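You operate a simulated robot arm through the tools that you are given. There is no shell and no other tool.

Carry out the task below with a simulated robot arm. There is one attempt and no reset: what you move stays moved.

TASK
Soap the yellow sponge and scrub the lime ring off the rim.
Fine: Run the sponge under the tap, put it back and leave the tap shut. Set down upright: yellow sponge. What is to be rubbed or washed off counts as gone when no trace of it is left.

It is judged by the outcome, as a careful person would: the job done as asked, and still so three seconds after it is handed in. It fails if anything else is knocked over, pushed out of place, dropped, spilled or broken.

THE ROBOT
A 7-joint arm with a three-finger gripper, fixed in place. Base frame: the origin is at the foot of the arm, x ahead of it, y to its left, z up. Units: mm, degrees, N and s.
Its first joint turns from -166.0 to 166.0 degrees. Payload 2.69 kg.
The tool frame sits at the grasp point between the pads (the TCP): z along the fingers, y along the line on which they close. The tips reach 30 mm beyond it. Largest opening 128 mm; the body of the gripper starts 117 mm behind the TCP.
Orientation is that of the tool frame in the base frame, as a unit quaternion [x, y, z, w]. With the fingers straight down and closing along the base's y, the tool's x points along the base's -x, its y along +y and its z along -z.

THE INTERFACE
- The arm moves only by the tool step_arm. Its argument "motion" is a list that holds one entry, the list of rows, each a list of 7 numbers: the shift along the tool's x, y, z in mm, then the turn, a rotation vector about the tool's x, y, z in degrees, then the opening, from 0 (shut) to 1 (fully open). In form: [[[x, y, z, wx, wy, wz, gripper], ...]]. A call has 1 to 20 rows; each row is the pose to reach, as a shift and turn from the pose commanded when the call began, along the tool's axes at that moment. A row lasts 0.2 s, in which the tool goes at most 50 mm and 8.6 degrees; a call with a longer step from one row to the next is refused whole, and so is a gripper value outside its range. A pose out of reach is approached as far as the arm can. The call stops where the force on the tool passes 40 N (or 10 N more than at its start, if that is more) or the arm is blocked; 0.2 s more then pass. The fingers move at their own pace and stop on an object; they squeeze with about 43 N. The grip force told is the motor's: it shows also when the fingers shut on nothing. Time passes only in rows, and 0.2 s behind the last, so rows that repeat a pose let the fingers close. The reply holds the time, the measured pose of the TCP, the force on the tool along the base axes, the opening and the grip force, in the units named above and with some noise, with the torque about the TCP (base axes, N m) and any sound that the robot's microphone picked up, and new pictures: "views" is both (left out), scene, wrist or none.
- Cameras (640 x 400 px; columns grow to the right, rows downward): "scene" is fixed at [50.2, -649.5, 1669.5]; the picture's right is [0.74, -0.67, 0.00], its down [-0.25, -0.27, -0.93] and it looks along [0.62, 0.69, -0.37] (base axes); focal length 351 px, centre (320, 200). "wrist" rides on the gripper at [58, 54, -131] in the tool frame; the picture's right is [-0.68, 0.74, 0.00], its down [-0.62, -0.57, -0.55] and it looks along [-0.40, -0.37, 0.84] (tool axes); focal length 234 px, centre (320, 200).
- lift_body(by): slides the trunk up (or, below 0, down) by that many mm; the arm rides with it, the base frame stays. It gives what a move gives, with no picture.
- locate(camera, pixels): for up to 12 pixels [column, row] of the newest picture of that camera ("zoom" is the newest enlarged one), the place [x, y, z] in the base frame of the surface seen there, good to about 2 mm. It takes no simulated time.
- inspect(camera, box): a new picture of the part [left, top, right, bottom] of that camera's present view, enlarged. It takes no simulated time.
- job_done(): hands the job in; it is judged then, once.

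Open the gripper and draw the arm clear of the work before you hand the job in, unless the task says otherwise.

The tools are called after "Emit:" as a command line: name --argument value ..., lists and objects as JSON in quotes. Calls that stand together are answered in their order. step_arm: Moves the arm, as the interface text tells. Its arguments: {"type":"object","properties":{"motion":{"type":"array","items":{"type":"array","items":{"type":"array","items":{"type":"number"}}}},"views":{"type":"string","enum":["both","scene","wrist","none"]}},"required":["motion"]} The other tools are called the same way: lift_body (by) slides the trunk up or down; locate (camera, pixels) gives the place of the surface under pixels of a picture; inspect (camera, box) takes an enlarged picture of a part of a camera's view; job_done () hands the job in.

At the start:

```text
clock: 0.0
position: [527.8, 232.3, 1470.8]
ee_rot: [0.001, 1.0, 0.0, 0.001]
wrist_force: [-0.3, -0.3, 0.0]
moment: [0.02, 0.02, 0.0]
finger_gap: 127.9
finger_force: 0.1
trunk travel left (down, up): [-150.0, 200.0]
```

scene: 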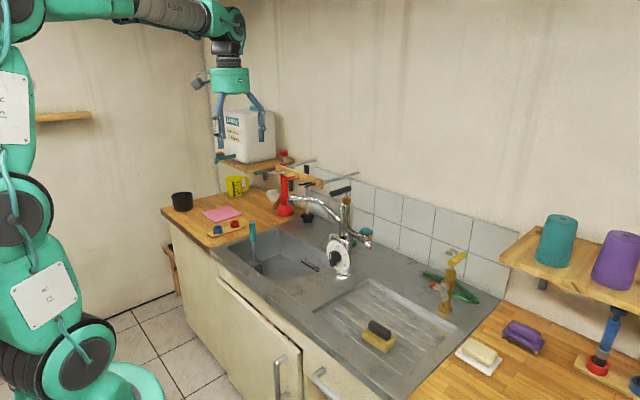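
wrist: 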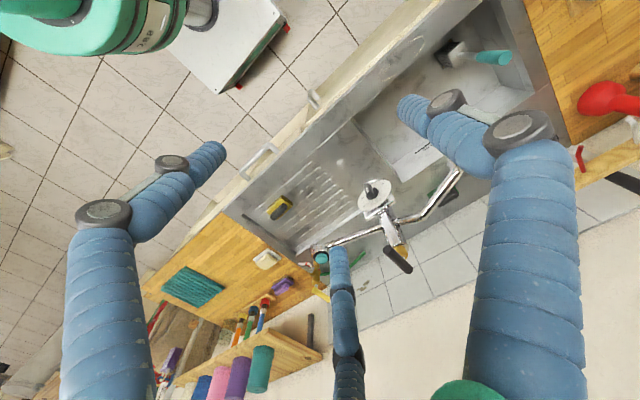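

I start by looking closely at the sink area in the scene view, around the tap (340,230), the sponge (380,335) and the basin (270,260).

Emit:
inspect --camera "scene" --box '[200, 180, 360, 280]'

Emit:
inspect --camera "scene" --box '[300, 220, 460, 320]'

Emit:
inspect --camera "scene" --box '[340, 290, 500, 390]'

Emit:
inspect --camera "scene" --box '[480, 200, 640, 400]'

Emit:
inspect --camera "wrist" --box '[340, 20, 580, 170]'

Emit:
inspect --camera "wrist" --box '[230, 140, 470, 290]'

```text
4.00 times, centred on (280, 230) of scene
```

zoom: 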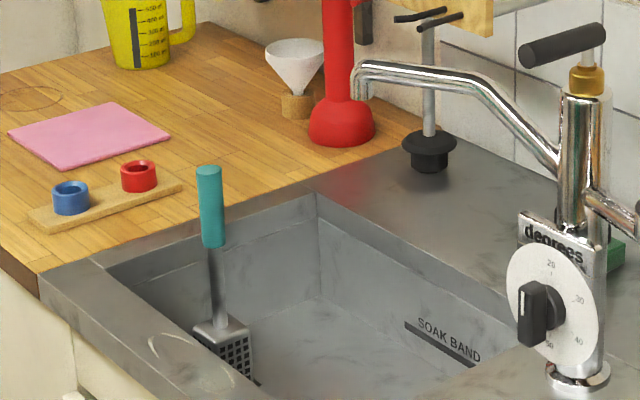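

```text
4.00 times, centred on (380, 270) of scene
```

zoom: 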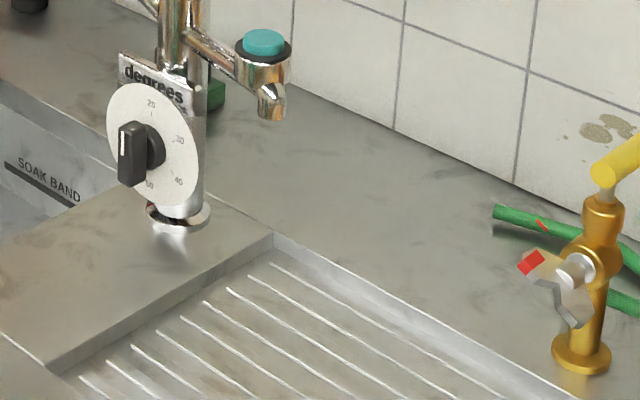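

```text
4.00 times, centred on (420, 340) of scene
```

zoom: 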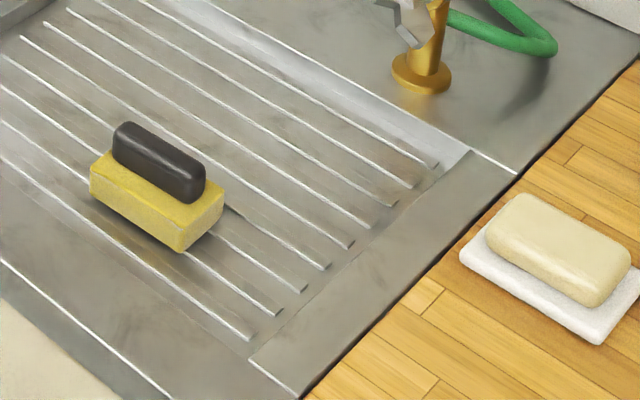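

```text
2.00 times, centred on (560, 300) of scene
```

zoom: 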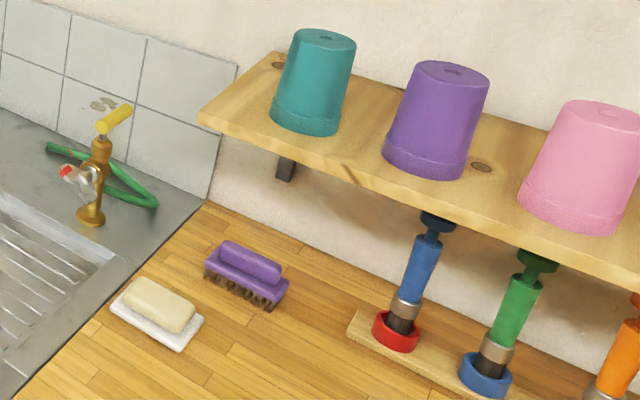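

```text
2.67 times, centred on (460, 95) of wrist
```

zoom: 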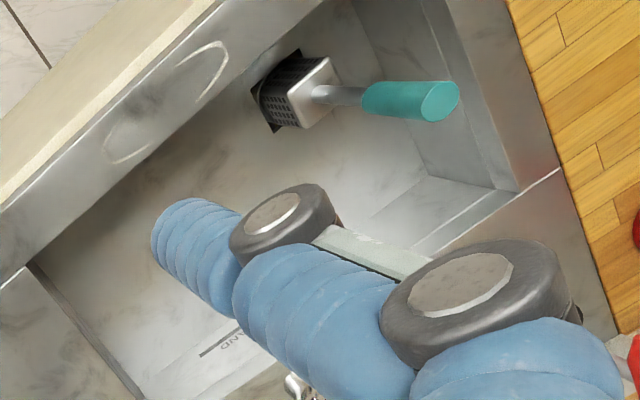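

```text
2.67 times, centred on (350, 215) of wrist
```

zoom: 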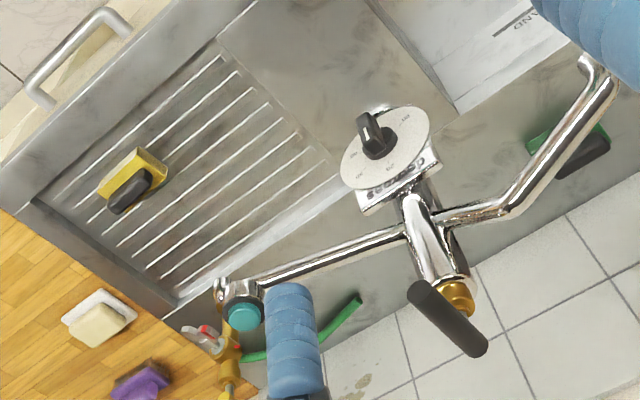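

The sponge with its black handle sits on the drainer (scene about 380,335), the soap bar is at (480,355), the mixer tap at (345,230), and there seem to be whitish rings on the front rim of the basin (242,267). I locate the key points.

Emit:
locate --camera "scene" --pixels '[[371.5, 322.5], [388.5, 336], [363, 334], [385, 350], [394, 342], [470, 341], [496, 354], [490, 363], [457, 352], [489, 374], [348, 197], [340, 188]]'

Emit:
locate --camera "scene" --pixels '[[290, 203], [293, 196.5], [320, 202], [345, 215], [335, 258], [344, 275], [366, 231], [367, 247], [240, 266], [250, 278], [225, 250], [279, 230]]'

Emit:
locate --camera "wrist" --pixels '[[387, 74], [412, 50], [400, 60], [372, 190], [380, 205], [395, 250], [408, 268], [458, 172], [340, 240], [313, 250], [321, 258], [460, 110]]'

Emit:
inspect --camera "scene" --box '[205, 240, 285, 290]'

Emit:
inspect --camera "wrist" --box '[350, 20, 446, 80]'

```text
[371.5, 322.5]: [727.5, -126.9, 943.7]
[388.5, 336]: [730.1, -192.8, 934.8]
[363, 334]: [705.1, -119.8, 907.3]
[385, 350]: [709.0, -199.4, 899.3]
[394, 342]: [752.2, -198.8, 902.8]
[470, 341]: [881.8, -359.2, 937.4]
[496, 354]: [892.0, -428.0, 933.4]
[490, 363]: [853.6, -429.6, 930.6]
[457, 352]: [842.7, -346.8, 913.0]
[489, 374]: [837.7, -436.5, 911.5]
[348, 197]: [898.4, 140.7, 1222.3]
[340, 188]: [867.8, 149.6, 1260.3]
```

```text
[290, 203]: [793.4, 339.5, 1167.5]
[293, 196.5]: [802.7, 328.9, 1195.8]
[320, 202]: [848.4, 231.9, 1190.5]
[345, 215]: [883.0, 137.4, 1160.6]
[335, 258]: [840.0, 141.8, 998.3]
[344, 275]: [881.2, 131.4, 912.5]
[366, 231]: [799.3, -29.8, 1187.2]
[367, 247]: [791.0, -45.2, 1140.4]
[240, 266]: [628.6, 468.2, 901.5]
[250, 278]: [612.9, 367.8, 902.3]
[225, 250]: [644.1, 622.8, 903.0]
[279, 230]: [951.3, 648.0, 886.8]
```

```text
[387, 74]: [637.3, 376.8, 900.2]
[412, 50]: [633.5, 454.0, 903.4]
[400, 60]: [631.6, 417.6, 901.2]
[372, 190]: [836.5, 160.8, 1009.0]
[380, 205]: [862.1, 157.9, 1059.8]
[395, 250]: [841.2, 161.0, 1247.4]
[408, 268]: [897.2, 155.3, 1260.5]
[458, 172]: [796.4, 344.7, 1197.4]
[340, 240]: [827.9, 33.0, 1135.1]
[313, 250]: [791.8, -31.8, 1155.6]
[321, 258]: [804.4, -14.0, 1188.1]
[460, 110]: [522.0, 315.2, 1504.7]
```

```text
8.00 times, centred on (245, 265) of scene
```

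zoom: 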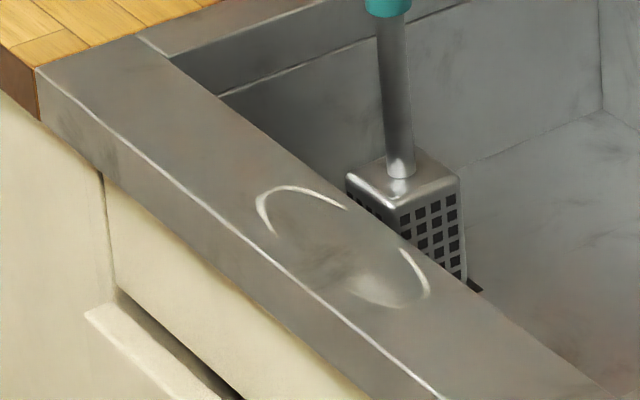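

```text
6.67 times, centred on (398, 50) of wrist
```

zoom: 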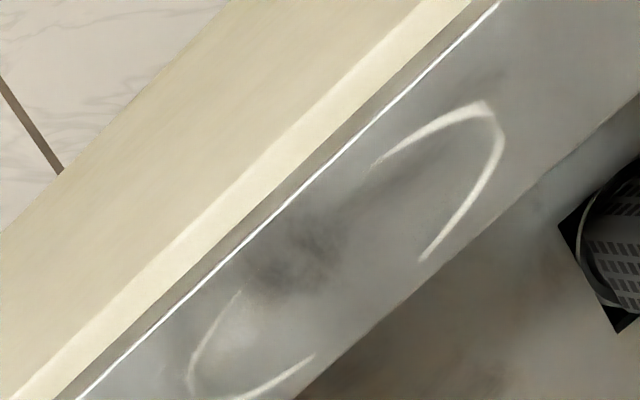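

The ring is an elongated, broken white oval on the front rim; I locate its outline in the zoom (ends near (490,110) and (195,390)) as well as the rim edges.

Emit:
locate --camera "zoom" --pixels '[[485, 105], [372, 170], [500, 150], [422, 260], [240, 292], [192, 370], [312, 356], [230, 398], [440, 75], [80, 398], [300, 395], [420, 283]]'

Emit:
inspect --camera "wrist" --box '[360, 40, 424, 80]'

Emit:
inspect --camera "scene" --box '[320, 180, 384, 220]'

Emit:
inspect --camera "scene" --box '[310, 220, 390, 270]'

Emit:
inspect --camera "scene" --box '[250, 140, 378, 220]'

```text
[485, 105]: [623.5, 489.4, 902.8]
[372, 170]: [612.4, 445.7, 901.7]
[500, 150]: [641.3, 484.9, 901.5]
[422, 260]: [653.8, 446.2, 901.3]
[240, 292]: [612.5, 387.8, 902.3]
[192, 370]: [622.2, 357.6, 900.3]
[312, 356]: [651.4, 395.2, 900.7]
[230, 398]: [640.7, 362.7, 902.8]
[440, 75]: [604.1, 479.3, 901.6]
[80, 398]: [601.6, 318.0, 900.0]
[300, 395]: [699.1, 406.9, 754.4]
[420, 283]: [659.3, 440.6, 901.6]
```

```text
10.00 times, centred on (392, 60) of wrist
```

zoom: 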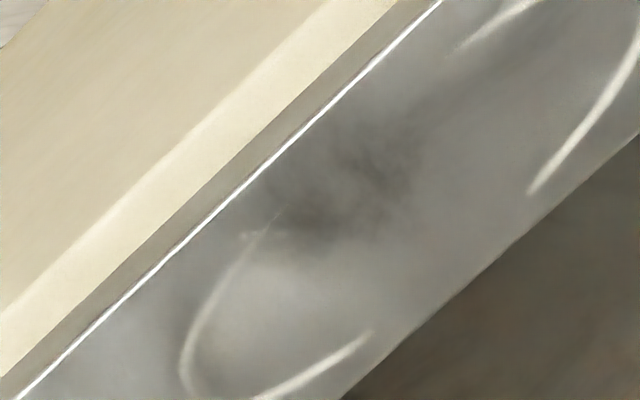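

```text
10.00 times, centred on (352, 200) of scene
```

zoom: 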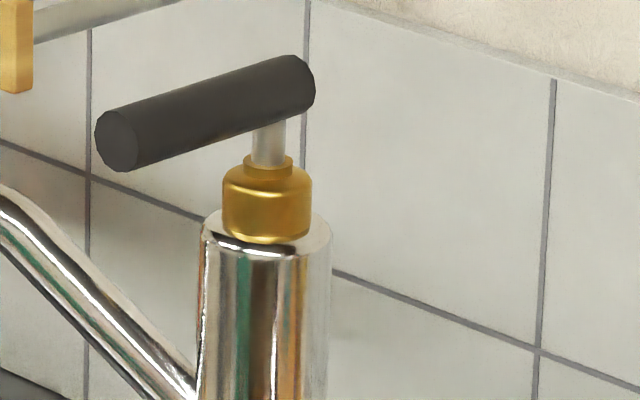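

```text
8.00 times, centred on (350, 245) of scene
```

zoom: 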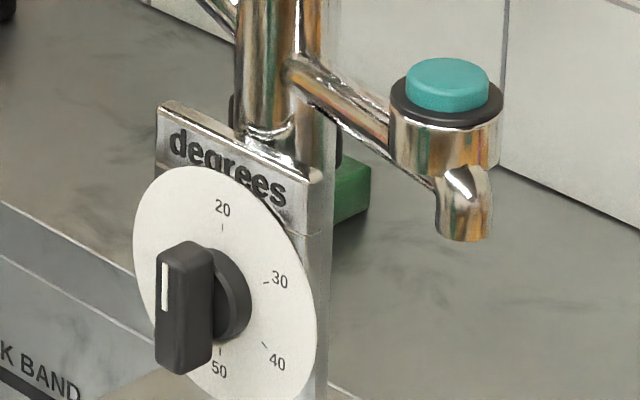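

```text
5.00 times, centred on (314, 180) of scene
```

zoom: 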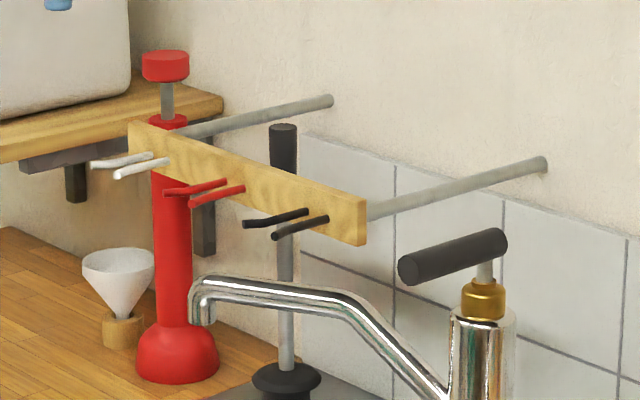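

The ring runs over x 610–656, y 357–489 on the rim at z≈901; the spout ends near (793,340,1167) and the black lever is on top of the column near (840–905,155,1250). I move closer for a better look at the lever and the sponge.

Emit:
step_arm --motion '[[[-24, -26, 14, 0, 0, 0, 1], [-48, -52, 28, 0, 0, 0, 1], [-72, -78, 42, 0, 0, 0, 1], [-96, -104, 56, 0, 0, 0, 1], [-122, -132, 70, 0, 0, 0, 1]]]' --views "both"

```text
clock: 1.2
position: [647.2, 97.6, 1402.7]
ee_rot: [0.0, 1.0, 0.0, 0.0]
wrist_force: [0.8, -0.7, -0.3]
moment: [-0.01, 0.02, 0.01]
finger_gap: 127.9
finger_force: 0.0
trunk travel left (down, up): [-150.0, 200.0]
```

scene: 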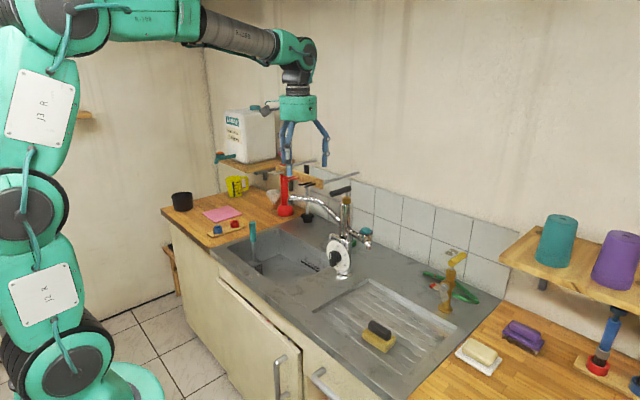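
wrist: 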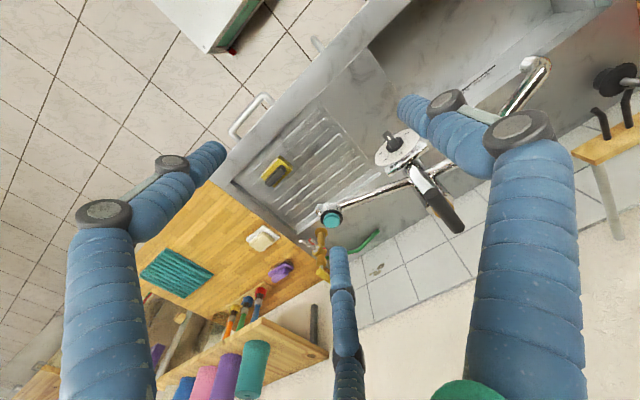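

The lever is at wrist (440,210), the sponge at (275,170) and the soap at (262,238). I enlarge these and locate points on them.

Emit:
inspect --camera "wrist" --box '[370, 110, 498, 240]'

Emit:
inspect --camera "wrist" --box '[230, 130, 358, 260]'

Emit:
locate --camera "wrist" --pixels '[[425, 193], [440, 208], [455, 225], [431, 199], [268, 183], [284, 167], [276, 175], [255, 232], [270, 245], [262, 238], [331, 219], [321, 208]]'

```text
3.08 times, centred on (434, 175) of wrist
```

zoom: 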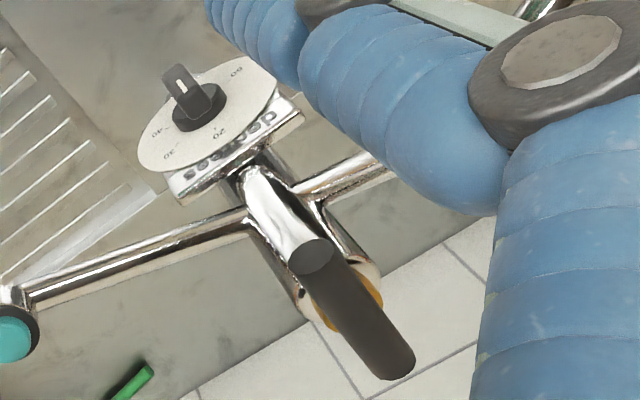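

```text
3.08 times, centred on (294, 195) of wrist
```

zoom: 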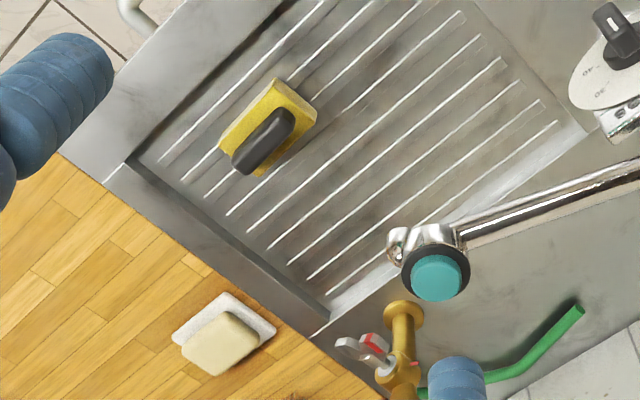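

```text
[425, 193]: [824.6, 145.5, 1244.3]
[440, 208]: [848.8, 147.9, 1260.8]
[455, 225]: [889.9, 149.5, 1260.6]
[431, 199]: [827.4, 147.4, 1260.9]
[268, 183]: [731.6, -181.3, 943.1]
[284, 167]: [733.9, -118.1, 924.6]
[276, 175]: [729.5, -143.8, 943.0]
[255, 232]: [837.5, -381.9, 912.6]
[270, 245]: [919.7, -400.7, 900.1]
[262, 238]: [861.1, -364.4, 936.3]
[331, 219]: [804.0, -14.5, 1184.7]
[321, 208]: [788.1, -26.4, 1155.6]
```

The lever rod runs along x from 824 to about 908 at y≈148 (top z 1261), the sponge's handle top is at (730,-155,943), and the soap top at about (872,-394,937). I go above the sponge with the tool turned so that the fingers close along base x across the handle.

Emit:
step_arm --motion '[[[-7.5, -23, 6.6, 0, 0, -8.18, 1], [-15, -46, 13.2, 0, 0, -16.36, 1], [-22.4, -69.5, 20, 0, 0, -24.54, 1], [-30, -92.7, 26.5, 0, 0, -32.73, 1], [-37.3, -116, 33.2, 0, 0, -40.9, 1], [-44.7, -139, 39.8, 0, 0, -49.1, 1], [-52, -162, 46.5, 0, 0, -57.3, 1], [-59.6, -185.5, 53, 0, 0, -65.5, 1], [-67, -208.6, 59.7, 0, 0, -73.6, 1], [-74.5, -231.8, 66.4, 0, 0, -81.8, 1], [-82, -255, 73, 0, 0, -90, 1], [-82, -255, 73, 0, 0, -90, 1]]]' --views "both"

```text
clock: 3.8
position: [731.6, -154.4, 1328.4]
ee_rot: [0.707, -0.707, -0.001, 0.0]
wrist_force: [-0.9, -0.7, 0.1]
moment: [0.04, 0.03, -0.07]
finger_gap: 127.8
finger_force: 0.1
trunk travel left (down, up): [-150.0, 200.0]
```

scene: 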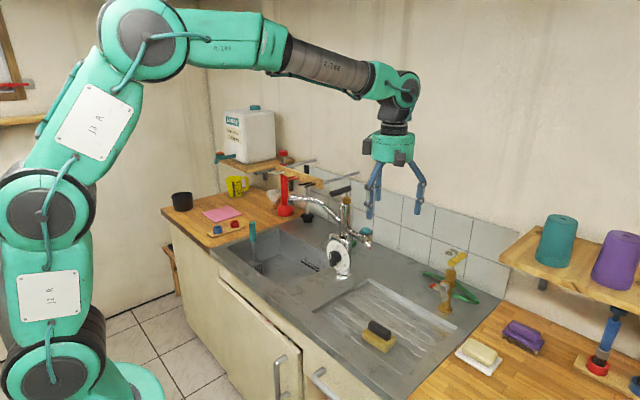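
wrist: 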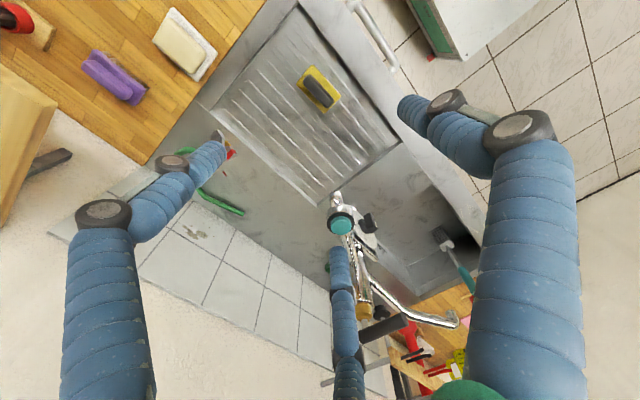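

The tool is now at (731.6,-154.4,1328) with fingers closing along base x. I measure the sponge's outline from the wrist view at (320,90).

Emit:
inspect --camera "wrist" --box '[288, 60, 352, 120]'

```text
6.67 times, centred on (320, 90) of wrist
```

zoom: 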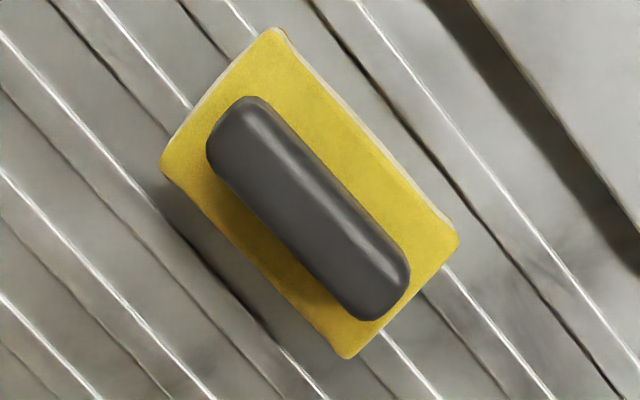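

Emit:
locate --camera "zoom" --pixels '[[235, 125], [380, 290], [225, 160], [290, 130], [330, 280], [385, 240], [175, 165], [275, 45], [440, 235], [348, 345], [310, 210], [150, 250]]'

Emit:
locate --camera "scene" --pixels '[[380, 331], [372, 330], [364, 335], [364, 341], [385, 345], [386, 351], [395, 339], [395, 344], [400, 345], [362, 343], [375, 350], [330, 310]]'

```text
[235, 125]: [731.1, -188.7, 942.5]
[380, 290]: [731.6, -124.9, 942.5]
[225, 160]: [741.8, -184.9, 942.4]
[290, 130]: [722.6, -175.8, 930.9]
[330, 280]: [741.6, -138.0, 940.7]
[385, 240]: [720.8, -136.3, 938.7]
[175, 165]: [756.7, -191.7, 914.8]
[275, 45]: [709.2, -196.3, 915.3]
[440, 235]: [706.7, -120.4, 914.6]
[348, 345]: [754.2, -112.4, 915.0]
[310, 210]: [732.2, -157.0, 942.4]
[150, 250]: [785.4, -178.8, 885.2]
```

```text
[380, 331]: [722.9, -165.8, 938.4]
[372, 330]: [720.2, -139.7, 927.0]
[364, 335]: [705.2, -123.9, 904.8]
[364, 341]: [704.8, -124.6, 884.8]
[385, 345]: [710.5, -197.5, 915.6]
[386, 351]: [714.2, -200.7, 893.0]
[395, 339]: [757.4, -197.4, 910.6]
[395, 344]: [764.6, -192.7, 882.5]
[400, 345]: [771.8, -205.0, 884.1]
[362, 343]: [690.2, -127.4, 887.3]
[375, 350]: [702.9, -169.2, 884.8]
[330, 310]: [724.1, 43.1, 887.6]
```

The handle is centred at (731.5,-156.5), 24 mm wide, from z 915 to 943, and the yellow block spans z 886–915. I descend above it with the fingers half open.

Emit:
step_arm --motion '[[[0, 0, 43, 0, 0, 0, 0.7], [0, 0, 86, 0, 0, 0, 0.6], [0, 0, 129, 0, 0, 0, 0.6], [1, 0, 172, 0, 0, 0, 0.6], [2, 0, 215, 0, 0, 0, 0.6], [2, 0, 258, 0, 0, 0, 0.6], [2, 0, 300, 0, 0, 0, 0.6], [2, 0, 330, 0, 0, 0, 0.6], [2, 0, 330, 0, 0, 0, 0.6]]]' --views "both"

```text
clock: 5.8
position: [732.5, -158.1, 997.5]
ee_rot: [-0.707, 0.707, 0.0, -0.001]
wrist_force: [-0.1, 0.0, -0.2]
moment: [-0.02, 0.05, 0.03]
finger_gap: 76.9
finger_force: 0.0
trunk travel left (down, up): [-150.0, 200.0]
```

scene: 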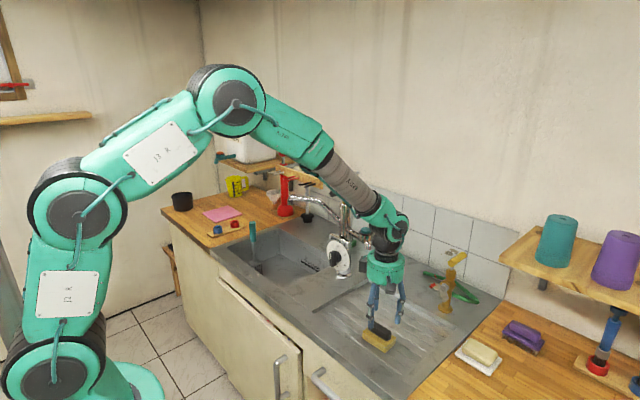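
wrist: 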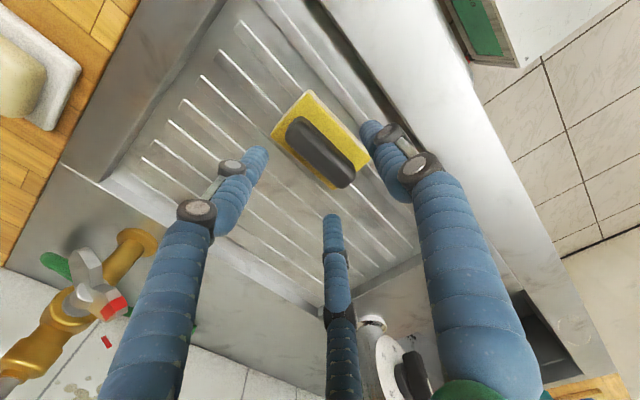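

I have a look at the fingers and the handle between them before going down, since a third shape appears at wrist (335,280).

Emit:
inspect --camera "wrist" --box '[200, 60, 440, 300]'

Emit:
inspect --camera "scene" --box '[340, 240, 440, 360]'

Emit:
locate --camera "wrist" --pixels '[[258, 152], [370, 128], [330, 218], [228, 200], [330, 240], [390, 160]]'

Emit:
locate --camera "scene" --pixels '[[373, 300], [371, 315], [401, 300], [397, 320], [385, 262]]'

```text
1.67 times, centred on (320, 180) of wrist
```

zoom: 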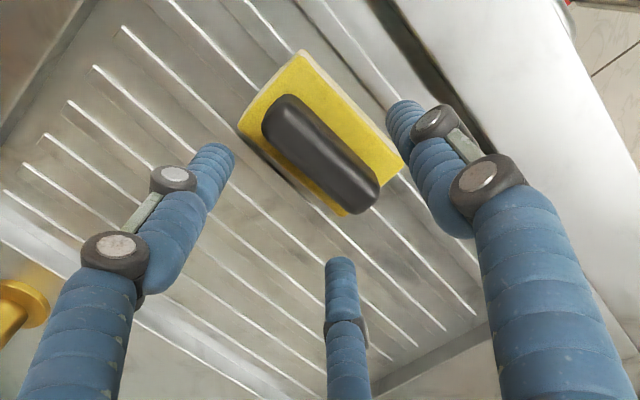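

```text
3.33 times, centred on (390, 300) of scene
```

zoom: 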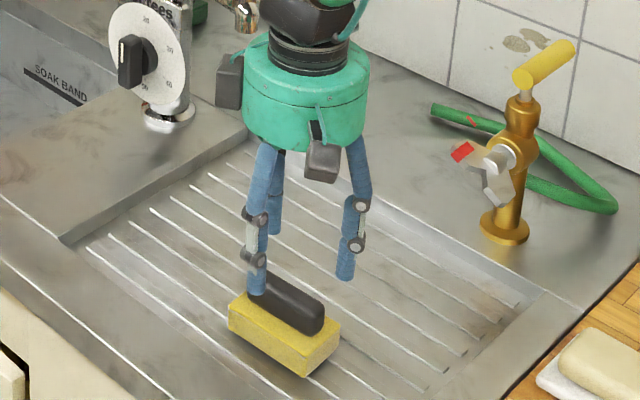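

```text
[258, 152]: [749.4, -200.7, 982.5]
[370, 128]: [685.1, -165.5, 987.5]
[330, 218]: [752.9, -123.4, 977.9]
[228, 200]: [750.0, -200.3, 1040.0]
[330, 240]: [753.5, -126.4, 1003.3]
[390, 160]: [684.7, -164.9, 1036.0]
```

```text
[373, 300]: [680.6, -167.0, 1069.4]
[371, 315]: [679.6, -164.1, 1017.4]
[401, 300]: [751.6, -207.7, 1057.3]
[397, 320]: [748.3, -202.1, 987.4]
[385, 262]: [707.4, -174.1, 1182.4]
```

The hand looks like three fingers set around the TCP. I close it in the air here (tips above the handle) to see how the fingers really travel before gripping.

Emit:
step_arm --motion '[[[0, 0, 0, 0, 0, 0, 0.2], [0, 0, 0, 0, 0, 0, 0.2], [0, 0, 0, 0, 0, 0, 0.2]]]' --views "both"

Emit:
inspect --camera "wrist" --box '[200, 60, 440, 300]'

Emit:
inspect --camera "scene" --box '[340, 240, 440, 360]'

```text
clock: 6.6
position: [732.8, -159.2, 998.7]
ee_rot: [-0.707, 0.707, 0.0, -0.001]
wrist_force: [-0.1, 0.3, 0.1]
moment: [0.0, 0.0, -0.03]
finger_gap: 25.7
finger_force: 0.0
trunk travel left (down, up): [-150.0, 200.0]
```

scene: 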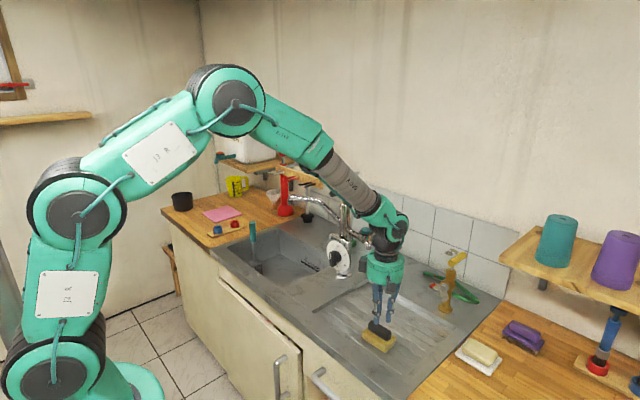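
wrist: 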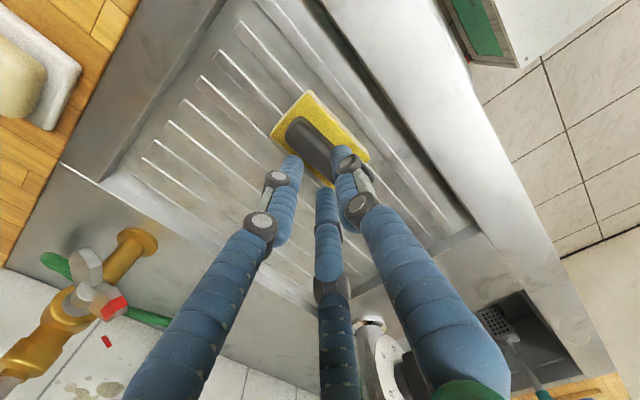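

```text
1.67 times, centred on (320, 180) of wrist
```

zoom: 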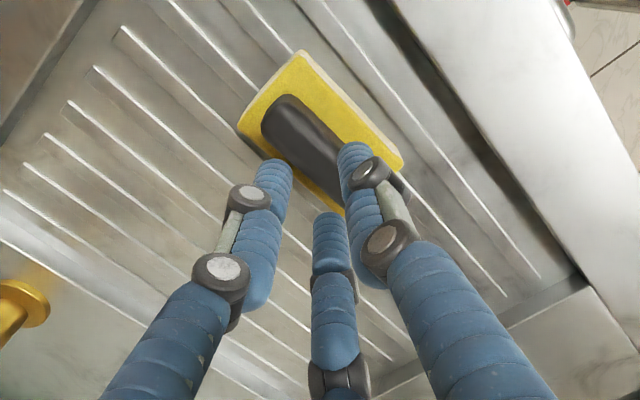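

```text
3.33 times, centred on (390, 300) of scene
```

zoom: 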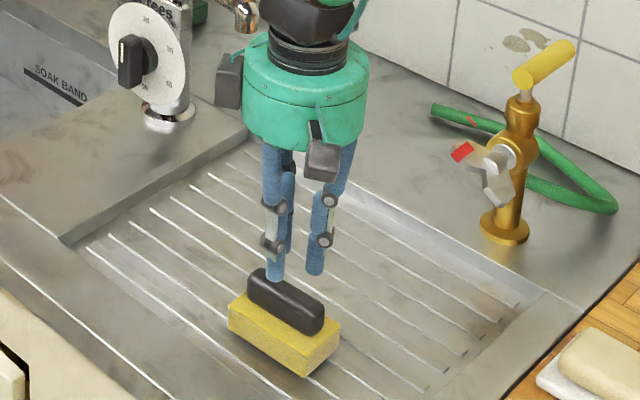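

Emit:
locate --camera "wrist" --pixels '[[290, 160], [341, 150], [327, 192], [285, 200], [328, 225], [345, 185], [327, 300], [260, 220], [358, 205]]'

Emit:
locate --camera "scene" --pixels '[[422, 326], [434, 318.5], [382, 318], [379, 317.5], [394, 320], [422, 322], [375, 290], [396, 290]]'

```text
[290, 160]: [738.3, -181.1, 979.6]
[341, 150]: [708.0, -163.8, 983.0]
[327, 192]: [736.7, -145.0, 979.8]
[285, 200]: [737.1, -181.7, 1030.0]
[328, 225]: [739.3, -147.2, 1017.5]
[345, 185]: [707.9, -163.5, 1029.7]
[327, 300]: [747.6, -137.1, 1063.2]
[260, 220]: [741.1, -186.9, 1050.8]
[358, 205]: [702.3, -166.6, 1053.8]
```

```text
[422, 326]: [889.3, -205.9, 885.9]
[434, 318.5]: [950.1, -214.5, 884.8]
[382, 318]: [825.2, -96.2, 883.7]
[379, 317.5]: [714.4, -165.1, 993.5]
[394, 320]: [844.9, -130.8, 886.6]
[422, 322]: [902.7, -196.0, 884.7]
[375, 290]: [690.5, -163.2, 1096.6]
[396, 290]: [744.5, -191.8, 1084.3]
```

The fingers move radially (one at the -x side, two at the +x side), all clear of the handle when open. I open to 0.7 and descend 50 mm so the tips are just above the yellow block, beside the handle.

Emit:
step_arm --motion '[[[0, 0, 0, 0, 0, 0, 0.7], [0, 0, 0, 0, 0, 0, 0.7], [-1, -1, 15, 0, 0, 0, 0.7], [-1.5, -2, 30, 0, 0, 0, 0.7], [-1.5, -2, 40, 0, 0, 0, 0.7], [-1.5, -2, 50, 0, 0, 0, 0.7], [-1.5, -2, 50, 0, 0, 0, 0.7]]]' --views "both"

Emit:
inspect --camera "scene" --box '[340, 260, 440, 380]'

Emit:
inspect --camera "wrist" --box '[200, 60, 440, 300]'

```text
clock: 8.2
position: [734.8, -153.6, 948.8]
ee_rot: [-0.707, 0.708, 0.001, 0.0]
wrist_force: [-0.2, 0.9, -0.8]
moment: [-0.05, 0.0, -0.01]
finger_gap: 89.5
finger_force: 0.0
trunk travel left (down, up): [-150.0, 200.0]
```

scene: 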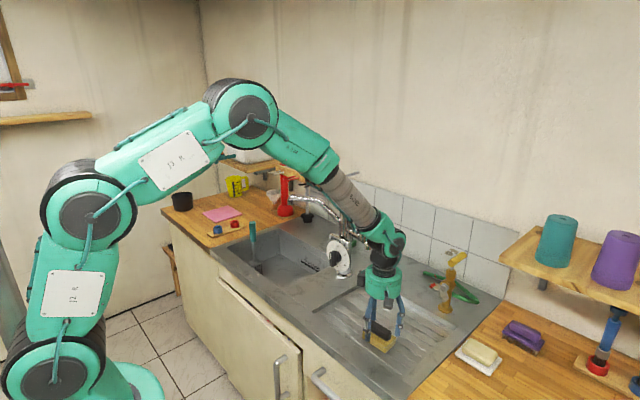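
wrist: 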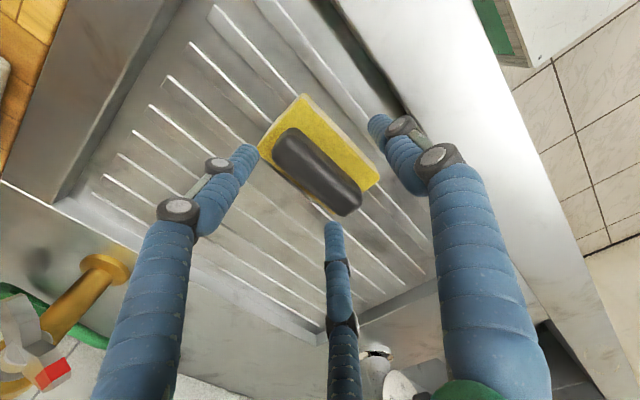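

```text
3.33 times, centred on (390, 320) of scene
```

zoom: 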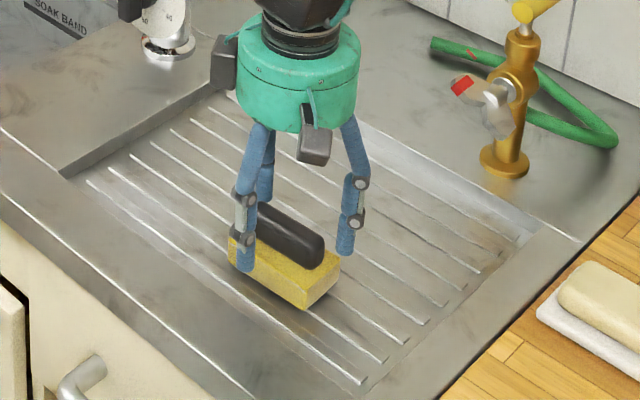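

```text
1.67 times, centred on (320, 180) of wrist
```

zoom: 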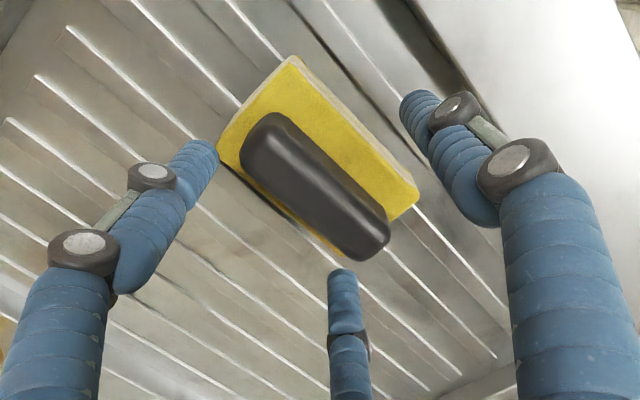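

The handle lies between the fingers and the tips are just above the yellow. I close in two steps, first to about 45 mm to see whether contact is even.

Emit:
step_arm --motion '[[[0, 0, 0, 0, 0, 0, 0.5], [0, 0, 0, 0, 0, 0, 0.4], [0, 0, 0, 0, 0, 0, 0.35], [0, 0, 0, 0, 0, 0, 0.35]]]' --views "both"

Emit:
inspect --camera "scene" --box '[340, 260, 440, 380]'

Emit:
inspect --camera "wrist" --box '[200, 60, 440, 300]'

```text
clock: 9.2
position: [734.9, -153.0, 948.9]
ee_rot: [0.707, -0.707, 0.0, -0.001]
wrist_force: [0.4, 0.0, 0.0]
moment: [0.0, -0.02, 0.04]
finger_gap: 45.0
finger_force: 0.1
trunk travel left (down, up): [-150.0, 200.0]
```

scene: 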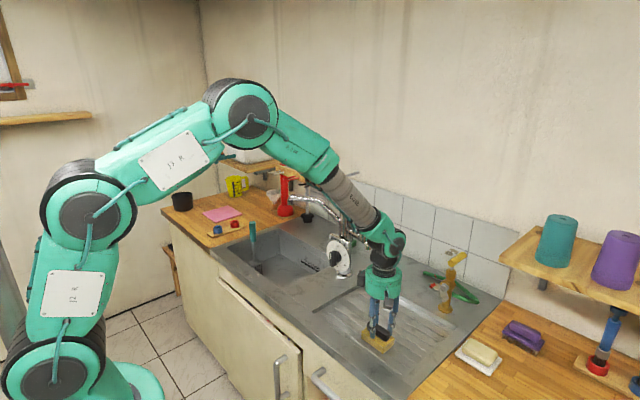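
wrist: 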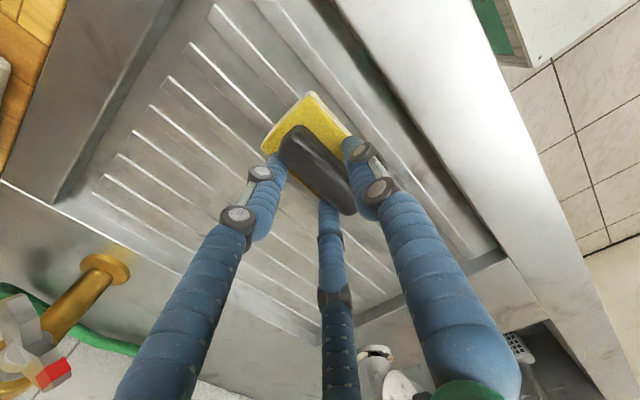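

```text
3.33 times, centred on (390, 320) of scene
```

zoom: 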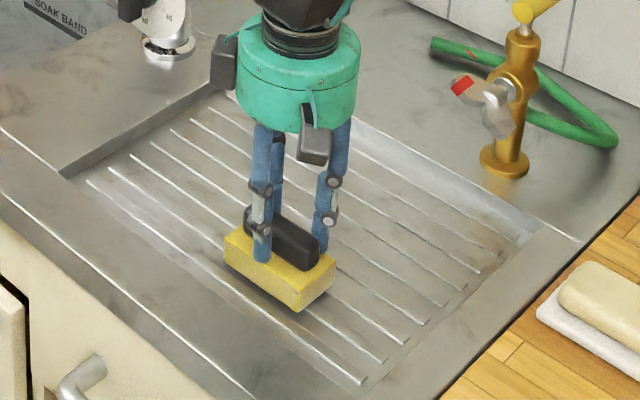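

```text
1.67 times, centred on (320, 180) of wrist
```

zoom: 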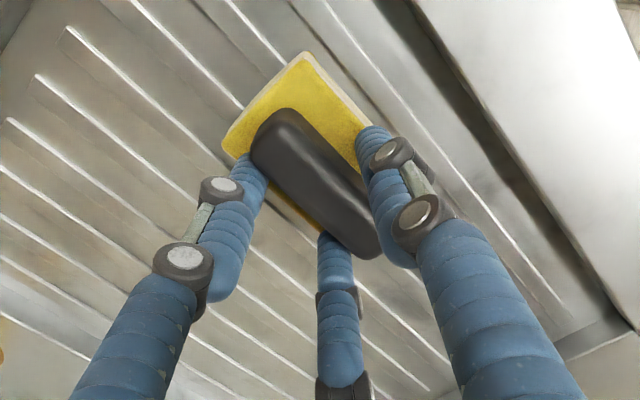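

The fingers are physically three-sided; the sponge shifted a few millimetres toward -x, as expected. I close completely on the handle.

Emit:
step_arm --motion '[[[0, -1, 0, 0, 0, 0, 0.25], [0, -2, 0, 0, 0, 0, 0.15], [0, -2, 0, 0, 0, 0, 0], [0, -2, 0, 0, 0, 0, 0]]]' --views "both"

Emit:
inspect --camera "scene" --box '[340, 260, 440, 380]'

Emit:
inspect --camera "wrist" --box '[200, 60, 440, 300]'

```text
clock: 10.2
position: [736.9, -153.4, 949.1]
ee_rot: [0.708, -0.707, 0.0, 0.0]
wrist_force: [-0.7, -1.6, 5.4]
moment: [-0.03, 0.14, 0.07]
finger_gap: 35.3
finger_force: 42.7
trunk travel left (down, up): [-150.0, 200.0]
```

scene: 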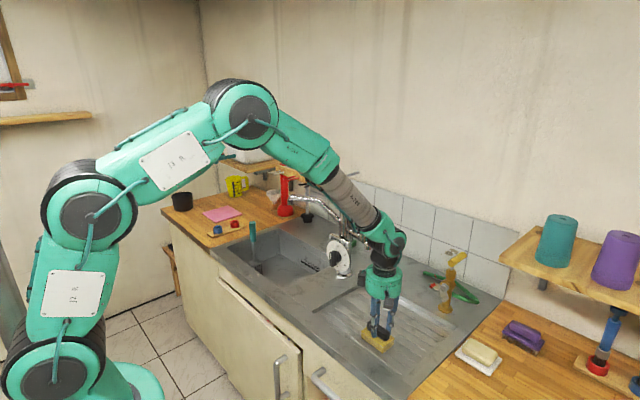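
wrist: 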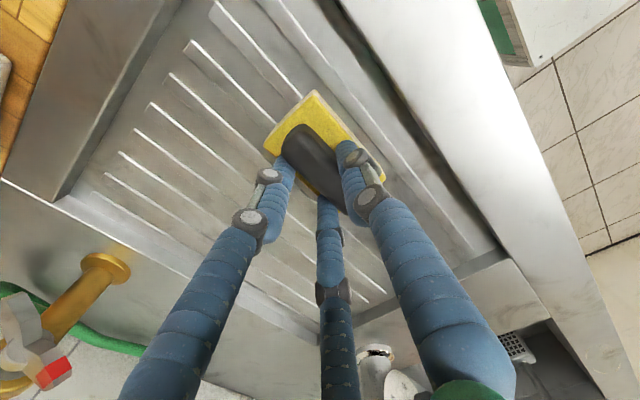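

```text
3.33 times, centred on (390, 320) of scene
```

zoom: 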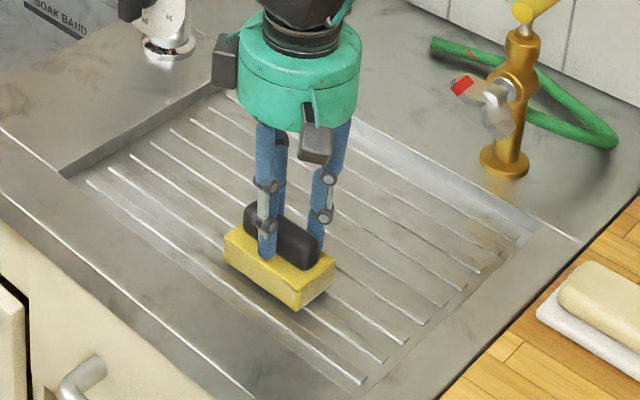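

```text
1.67 times, centred on (320, 180) of wrist
```

zoom: 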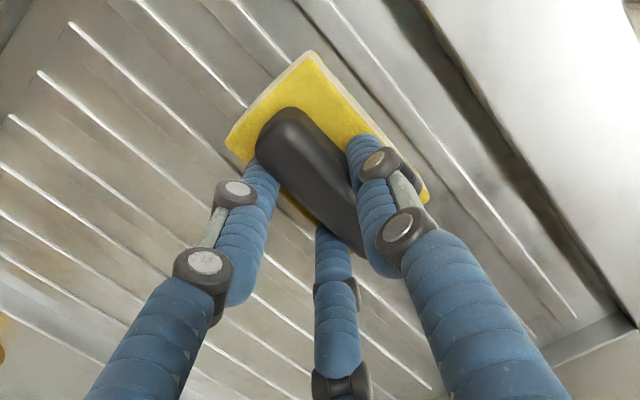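

The grip holds at 35.3 mm with 42.7 N. Before carrying the sponge to the soap I locate the brass tap and the shelf on the right, which stand near the path.

Emit:
locate --camera "scene" --pixels '[[445, 310], [448, 290], [437, 287], [447, 260], [462, 255], [452, 270], [478, 295], [510, 325], [540, 345], [500, 255], [560, 290], [607, 310]]'

Emit:
inspect --camera "scene" --box '[400, 230, 560, 390]'

```text
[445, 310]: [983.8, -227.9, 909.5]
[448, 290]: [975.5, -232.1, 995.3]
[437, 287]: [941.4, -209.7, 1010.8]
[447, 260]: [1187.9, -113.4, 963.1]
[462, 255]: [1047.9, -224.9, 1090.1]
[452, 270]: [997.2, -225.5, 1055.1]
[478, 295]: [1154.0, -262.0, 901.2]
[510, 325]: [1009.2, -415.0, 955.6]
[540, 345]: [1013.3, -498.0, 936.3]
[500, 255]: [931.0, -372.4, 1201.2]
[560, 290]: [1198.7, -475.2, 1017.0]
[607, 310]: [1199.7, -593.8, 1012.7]
```

```text
2.50 times, centred on (480, 310) of scene
```

zoom: 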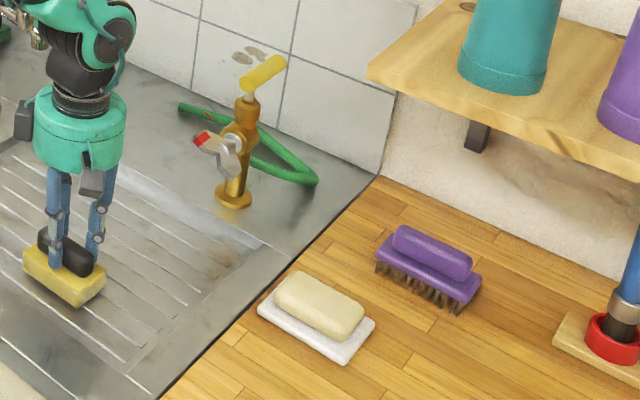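

The shelf on the right may come close to the gripper body over the soap, so I measure its front edge carefully.

Emit:
locate --camera "scene" --pixels '[[502, 252], [502, 259], [510, 262], [520, 266], [540, 274], [540, 278], [560, 283], [580, 290], [600, 297], [531, 239], [548, 243], [545, 284]]'

Emit:
inspect --camera "scene" --box '[480, 220, 640, 320]'

```text
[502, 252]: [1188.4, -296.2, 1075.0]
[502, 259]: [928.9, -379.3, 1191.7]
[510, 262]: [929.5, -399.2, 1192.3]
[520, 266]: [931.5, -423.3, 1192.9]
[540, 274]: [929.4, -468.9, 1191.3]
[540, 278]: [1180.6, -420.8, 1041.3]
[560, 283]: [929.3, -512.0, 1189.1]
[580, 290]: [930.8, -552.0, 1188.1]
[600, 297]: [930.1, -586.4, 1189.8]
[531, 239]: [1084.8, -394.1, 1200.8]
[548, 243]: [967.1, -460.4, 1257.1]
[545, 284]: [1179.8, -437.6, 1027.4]
```

```text
4.00 times, centred on (560, 270) of scene
```

zoom: 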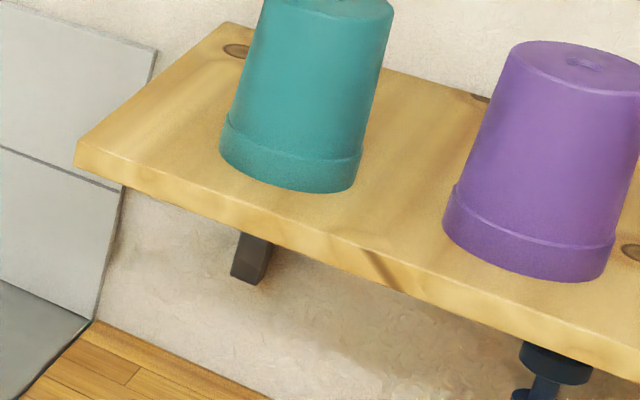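

I measure how far the gripper body and wrist reach from the tool axis, at scene (404,240), (400,262) and (403,280).

Emit:
locate --camera "scene" --pixels '[[404, 240], [405, 247], [398, 262], [402, 280], [400, 290], [370, 262], [371, 280], [385, 240], [395, 228], [403, 232], [389, 303], [364, 285]]'

Emit:
inspect --camera "scene" --box '[330, 180, 430, 320]'

```text
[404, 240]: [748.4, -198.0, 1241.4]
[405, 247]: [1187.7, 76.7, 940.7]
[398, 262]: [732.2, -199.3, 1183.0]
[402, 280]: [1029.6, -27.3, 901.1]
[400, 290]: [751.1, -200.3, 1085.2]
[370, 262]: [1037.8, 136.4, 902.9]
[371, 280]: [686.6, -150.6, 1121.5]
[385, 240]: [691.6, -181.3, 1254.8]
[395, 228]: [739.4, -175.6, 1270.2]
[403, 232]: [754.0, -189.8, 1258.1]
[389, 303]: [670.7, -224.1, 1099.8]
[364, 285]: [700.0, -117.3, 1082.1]
```

```text
2.86 times, centred on (380, 250) of scene
```

zoom: 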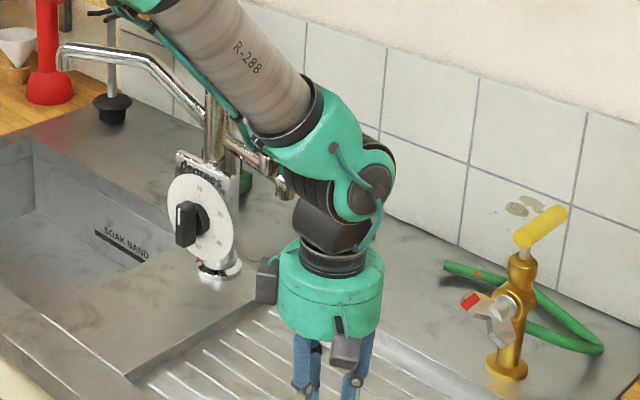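

The gripper body has about 50 mm radius and the wrist joint stays above the shelf, so with the TCP near x=860 it clears the shelf edge at x=930. I lift the sponge 110 mm and carry it over the soap.

Emit:
step_arm --motion '[[[0, -2, -20, 0, 0, 0, 0], [0, -2, -60, 0, 0, 0, 0], [0, -2, -100, 0, 0, 0, 0], [20, -12, -110, 0, 0, 0, 0], [54, -28, -110, 0, 0, 0, 0], [88, -45, -110, 0, 0, 0, 0], [122, -63, -110, 0, 0, 0, 0], [156, -80, -110, 0, 0, 0, 0], [190, -98, -110, 0, 0, 0, 0], [220, -114, -110, 0, 0, 0, 0], [236, -122, -110, 0, 0, 0, 0], [236, -122, -110, 0, 0, 0, 0]]]' --views "both"

Emit:
inspect --camera "scene" --box '[420, 220, 560, 390]'

Emit:
inspect --camera "wrist" --box '[200, 60, 440, 300]'

```text
clock: 12.8
position: [858.9, -391.9, 1059.0]
ee_rot: [0.707, -0.707, 0.0, 0.0]
wrist_force: [0.1, -0.2, -1.5]
moment: [0.02, -0.01, -0.01]
finger_gap: 35.4
finger_force: 42.8
trunk travel left (down, up): [-150.0, 200.0]
```

scene: 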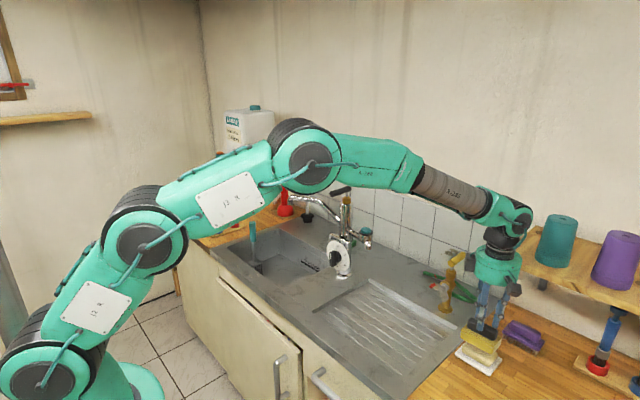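
wrist: 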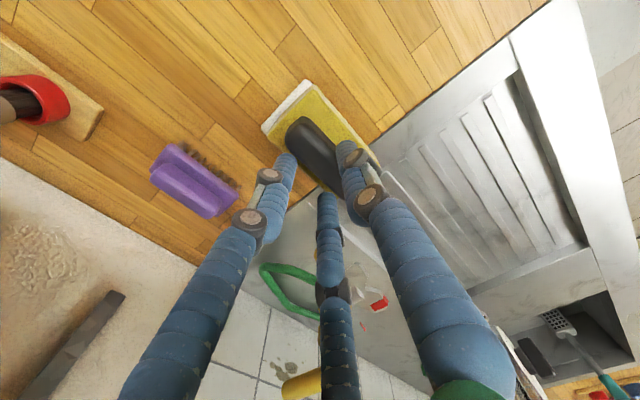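

```text
2.35 times, centred on (490, 305) of scene
```

zoom: 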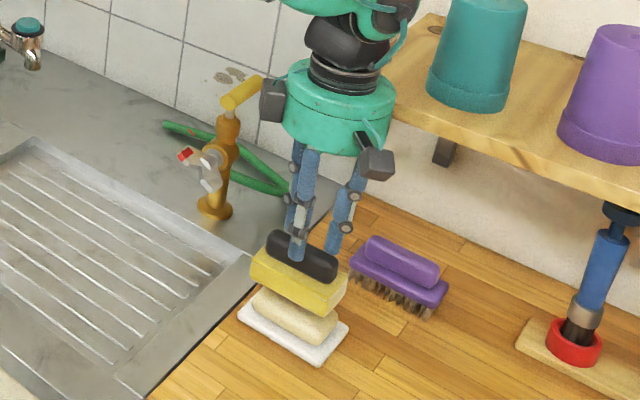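

```text
1.67 times, centred on (320, 180) of wrist
```

zoom: 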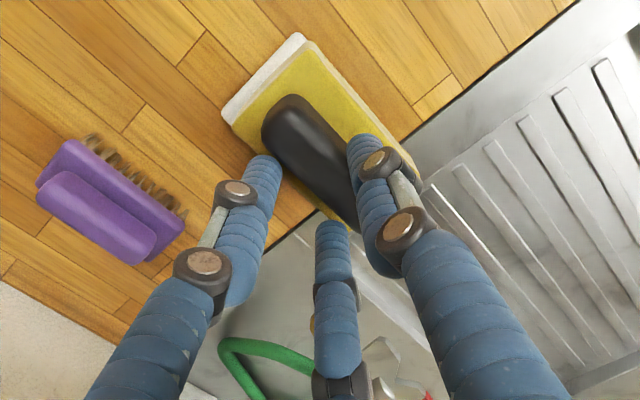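

The sponge hangs level just above the soap. I locate the sponge's bottom edge and the soap's top to get the remaining gap.

Emit:
locate --camera "zoom" --pixels '[[320, 200], [330, 100]]'

Emit:
locate --camera "scene" --pixels '[[486, 349], [487, 345], [463, 336], [463, 332], [474, 349], [480, 356], [468, 346], [490, 357], [497, 346], [500, 341], [458, 353], [489, 373]]'

```text
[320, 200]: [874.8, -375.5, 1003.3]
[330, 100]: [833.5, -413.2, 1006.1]
```

```text
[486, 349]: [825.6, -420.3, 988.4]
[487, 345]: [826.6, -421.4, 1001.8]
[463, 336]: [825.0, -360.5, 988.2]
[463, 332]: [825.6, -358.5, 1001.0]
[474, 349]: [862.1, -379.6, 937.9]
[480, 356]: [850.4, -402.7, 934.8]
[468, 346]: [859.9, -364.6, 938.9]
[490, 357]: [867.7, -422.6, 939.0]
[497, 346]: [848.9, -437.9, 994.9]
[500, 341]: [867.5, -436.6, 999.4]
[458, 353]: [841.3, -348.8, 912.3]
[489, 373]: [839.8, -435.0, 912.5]
```

The yellow top reads about 1006, which may mean the sponge sits lower in the grip than before. I check the handle and finger heights in the wrist view.

Emit:
locate --camera "wrist" --pixels '[[300, 125], [315, 140], [330, 160], [312, 95], [280, 118], [345, 115], [288, 160], [345, 148], [327, 198], [330, 100], [372, 150], [300, 85]]'

Emit:
inspect --camera "scene" --box '[450, 290, 522, 380]'

```text
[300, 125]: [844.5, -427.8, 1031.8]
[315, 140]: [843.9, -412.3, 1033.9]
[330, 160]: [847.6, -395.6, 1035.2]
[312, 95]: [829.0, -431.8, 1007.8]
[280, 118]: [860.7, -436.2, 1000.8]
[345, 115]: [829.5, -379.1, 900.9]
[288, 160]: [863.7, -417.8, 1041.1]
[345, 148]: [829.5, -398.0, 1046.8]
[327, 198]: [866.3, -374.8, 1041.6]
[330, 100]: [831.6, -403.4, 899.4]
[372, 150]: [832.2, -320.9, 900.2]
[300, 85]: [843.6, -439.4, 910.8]
```

```text
4.44 times, centred on (486, 335) of scene
```

zoom: 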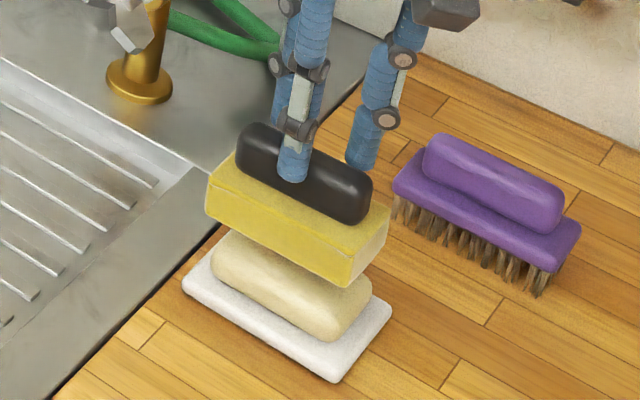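

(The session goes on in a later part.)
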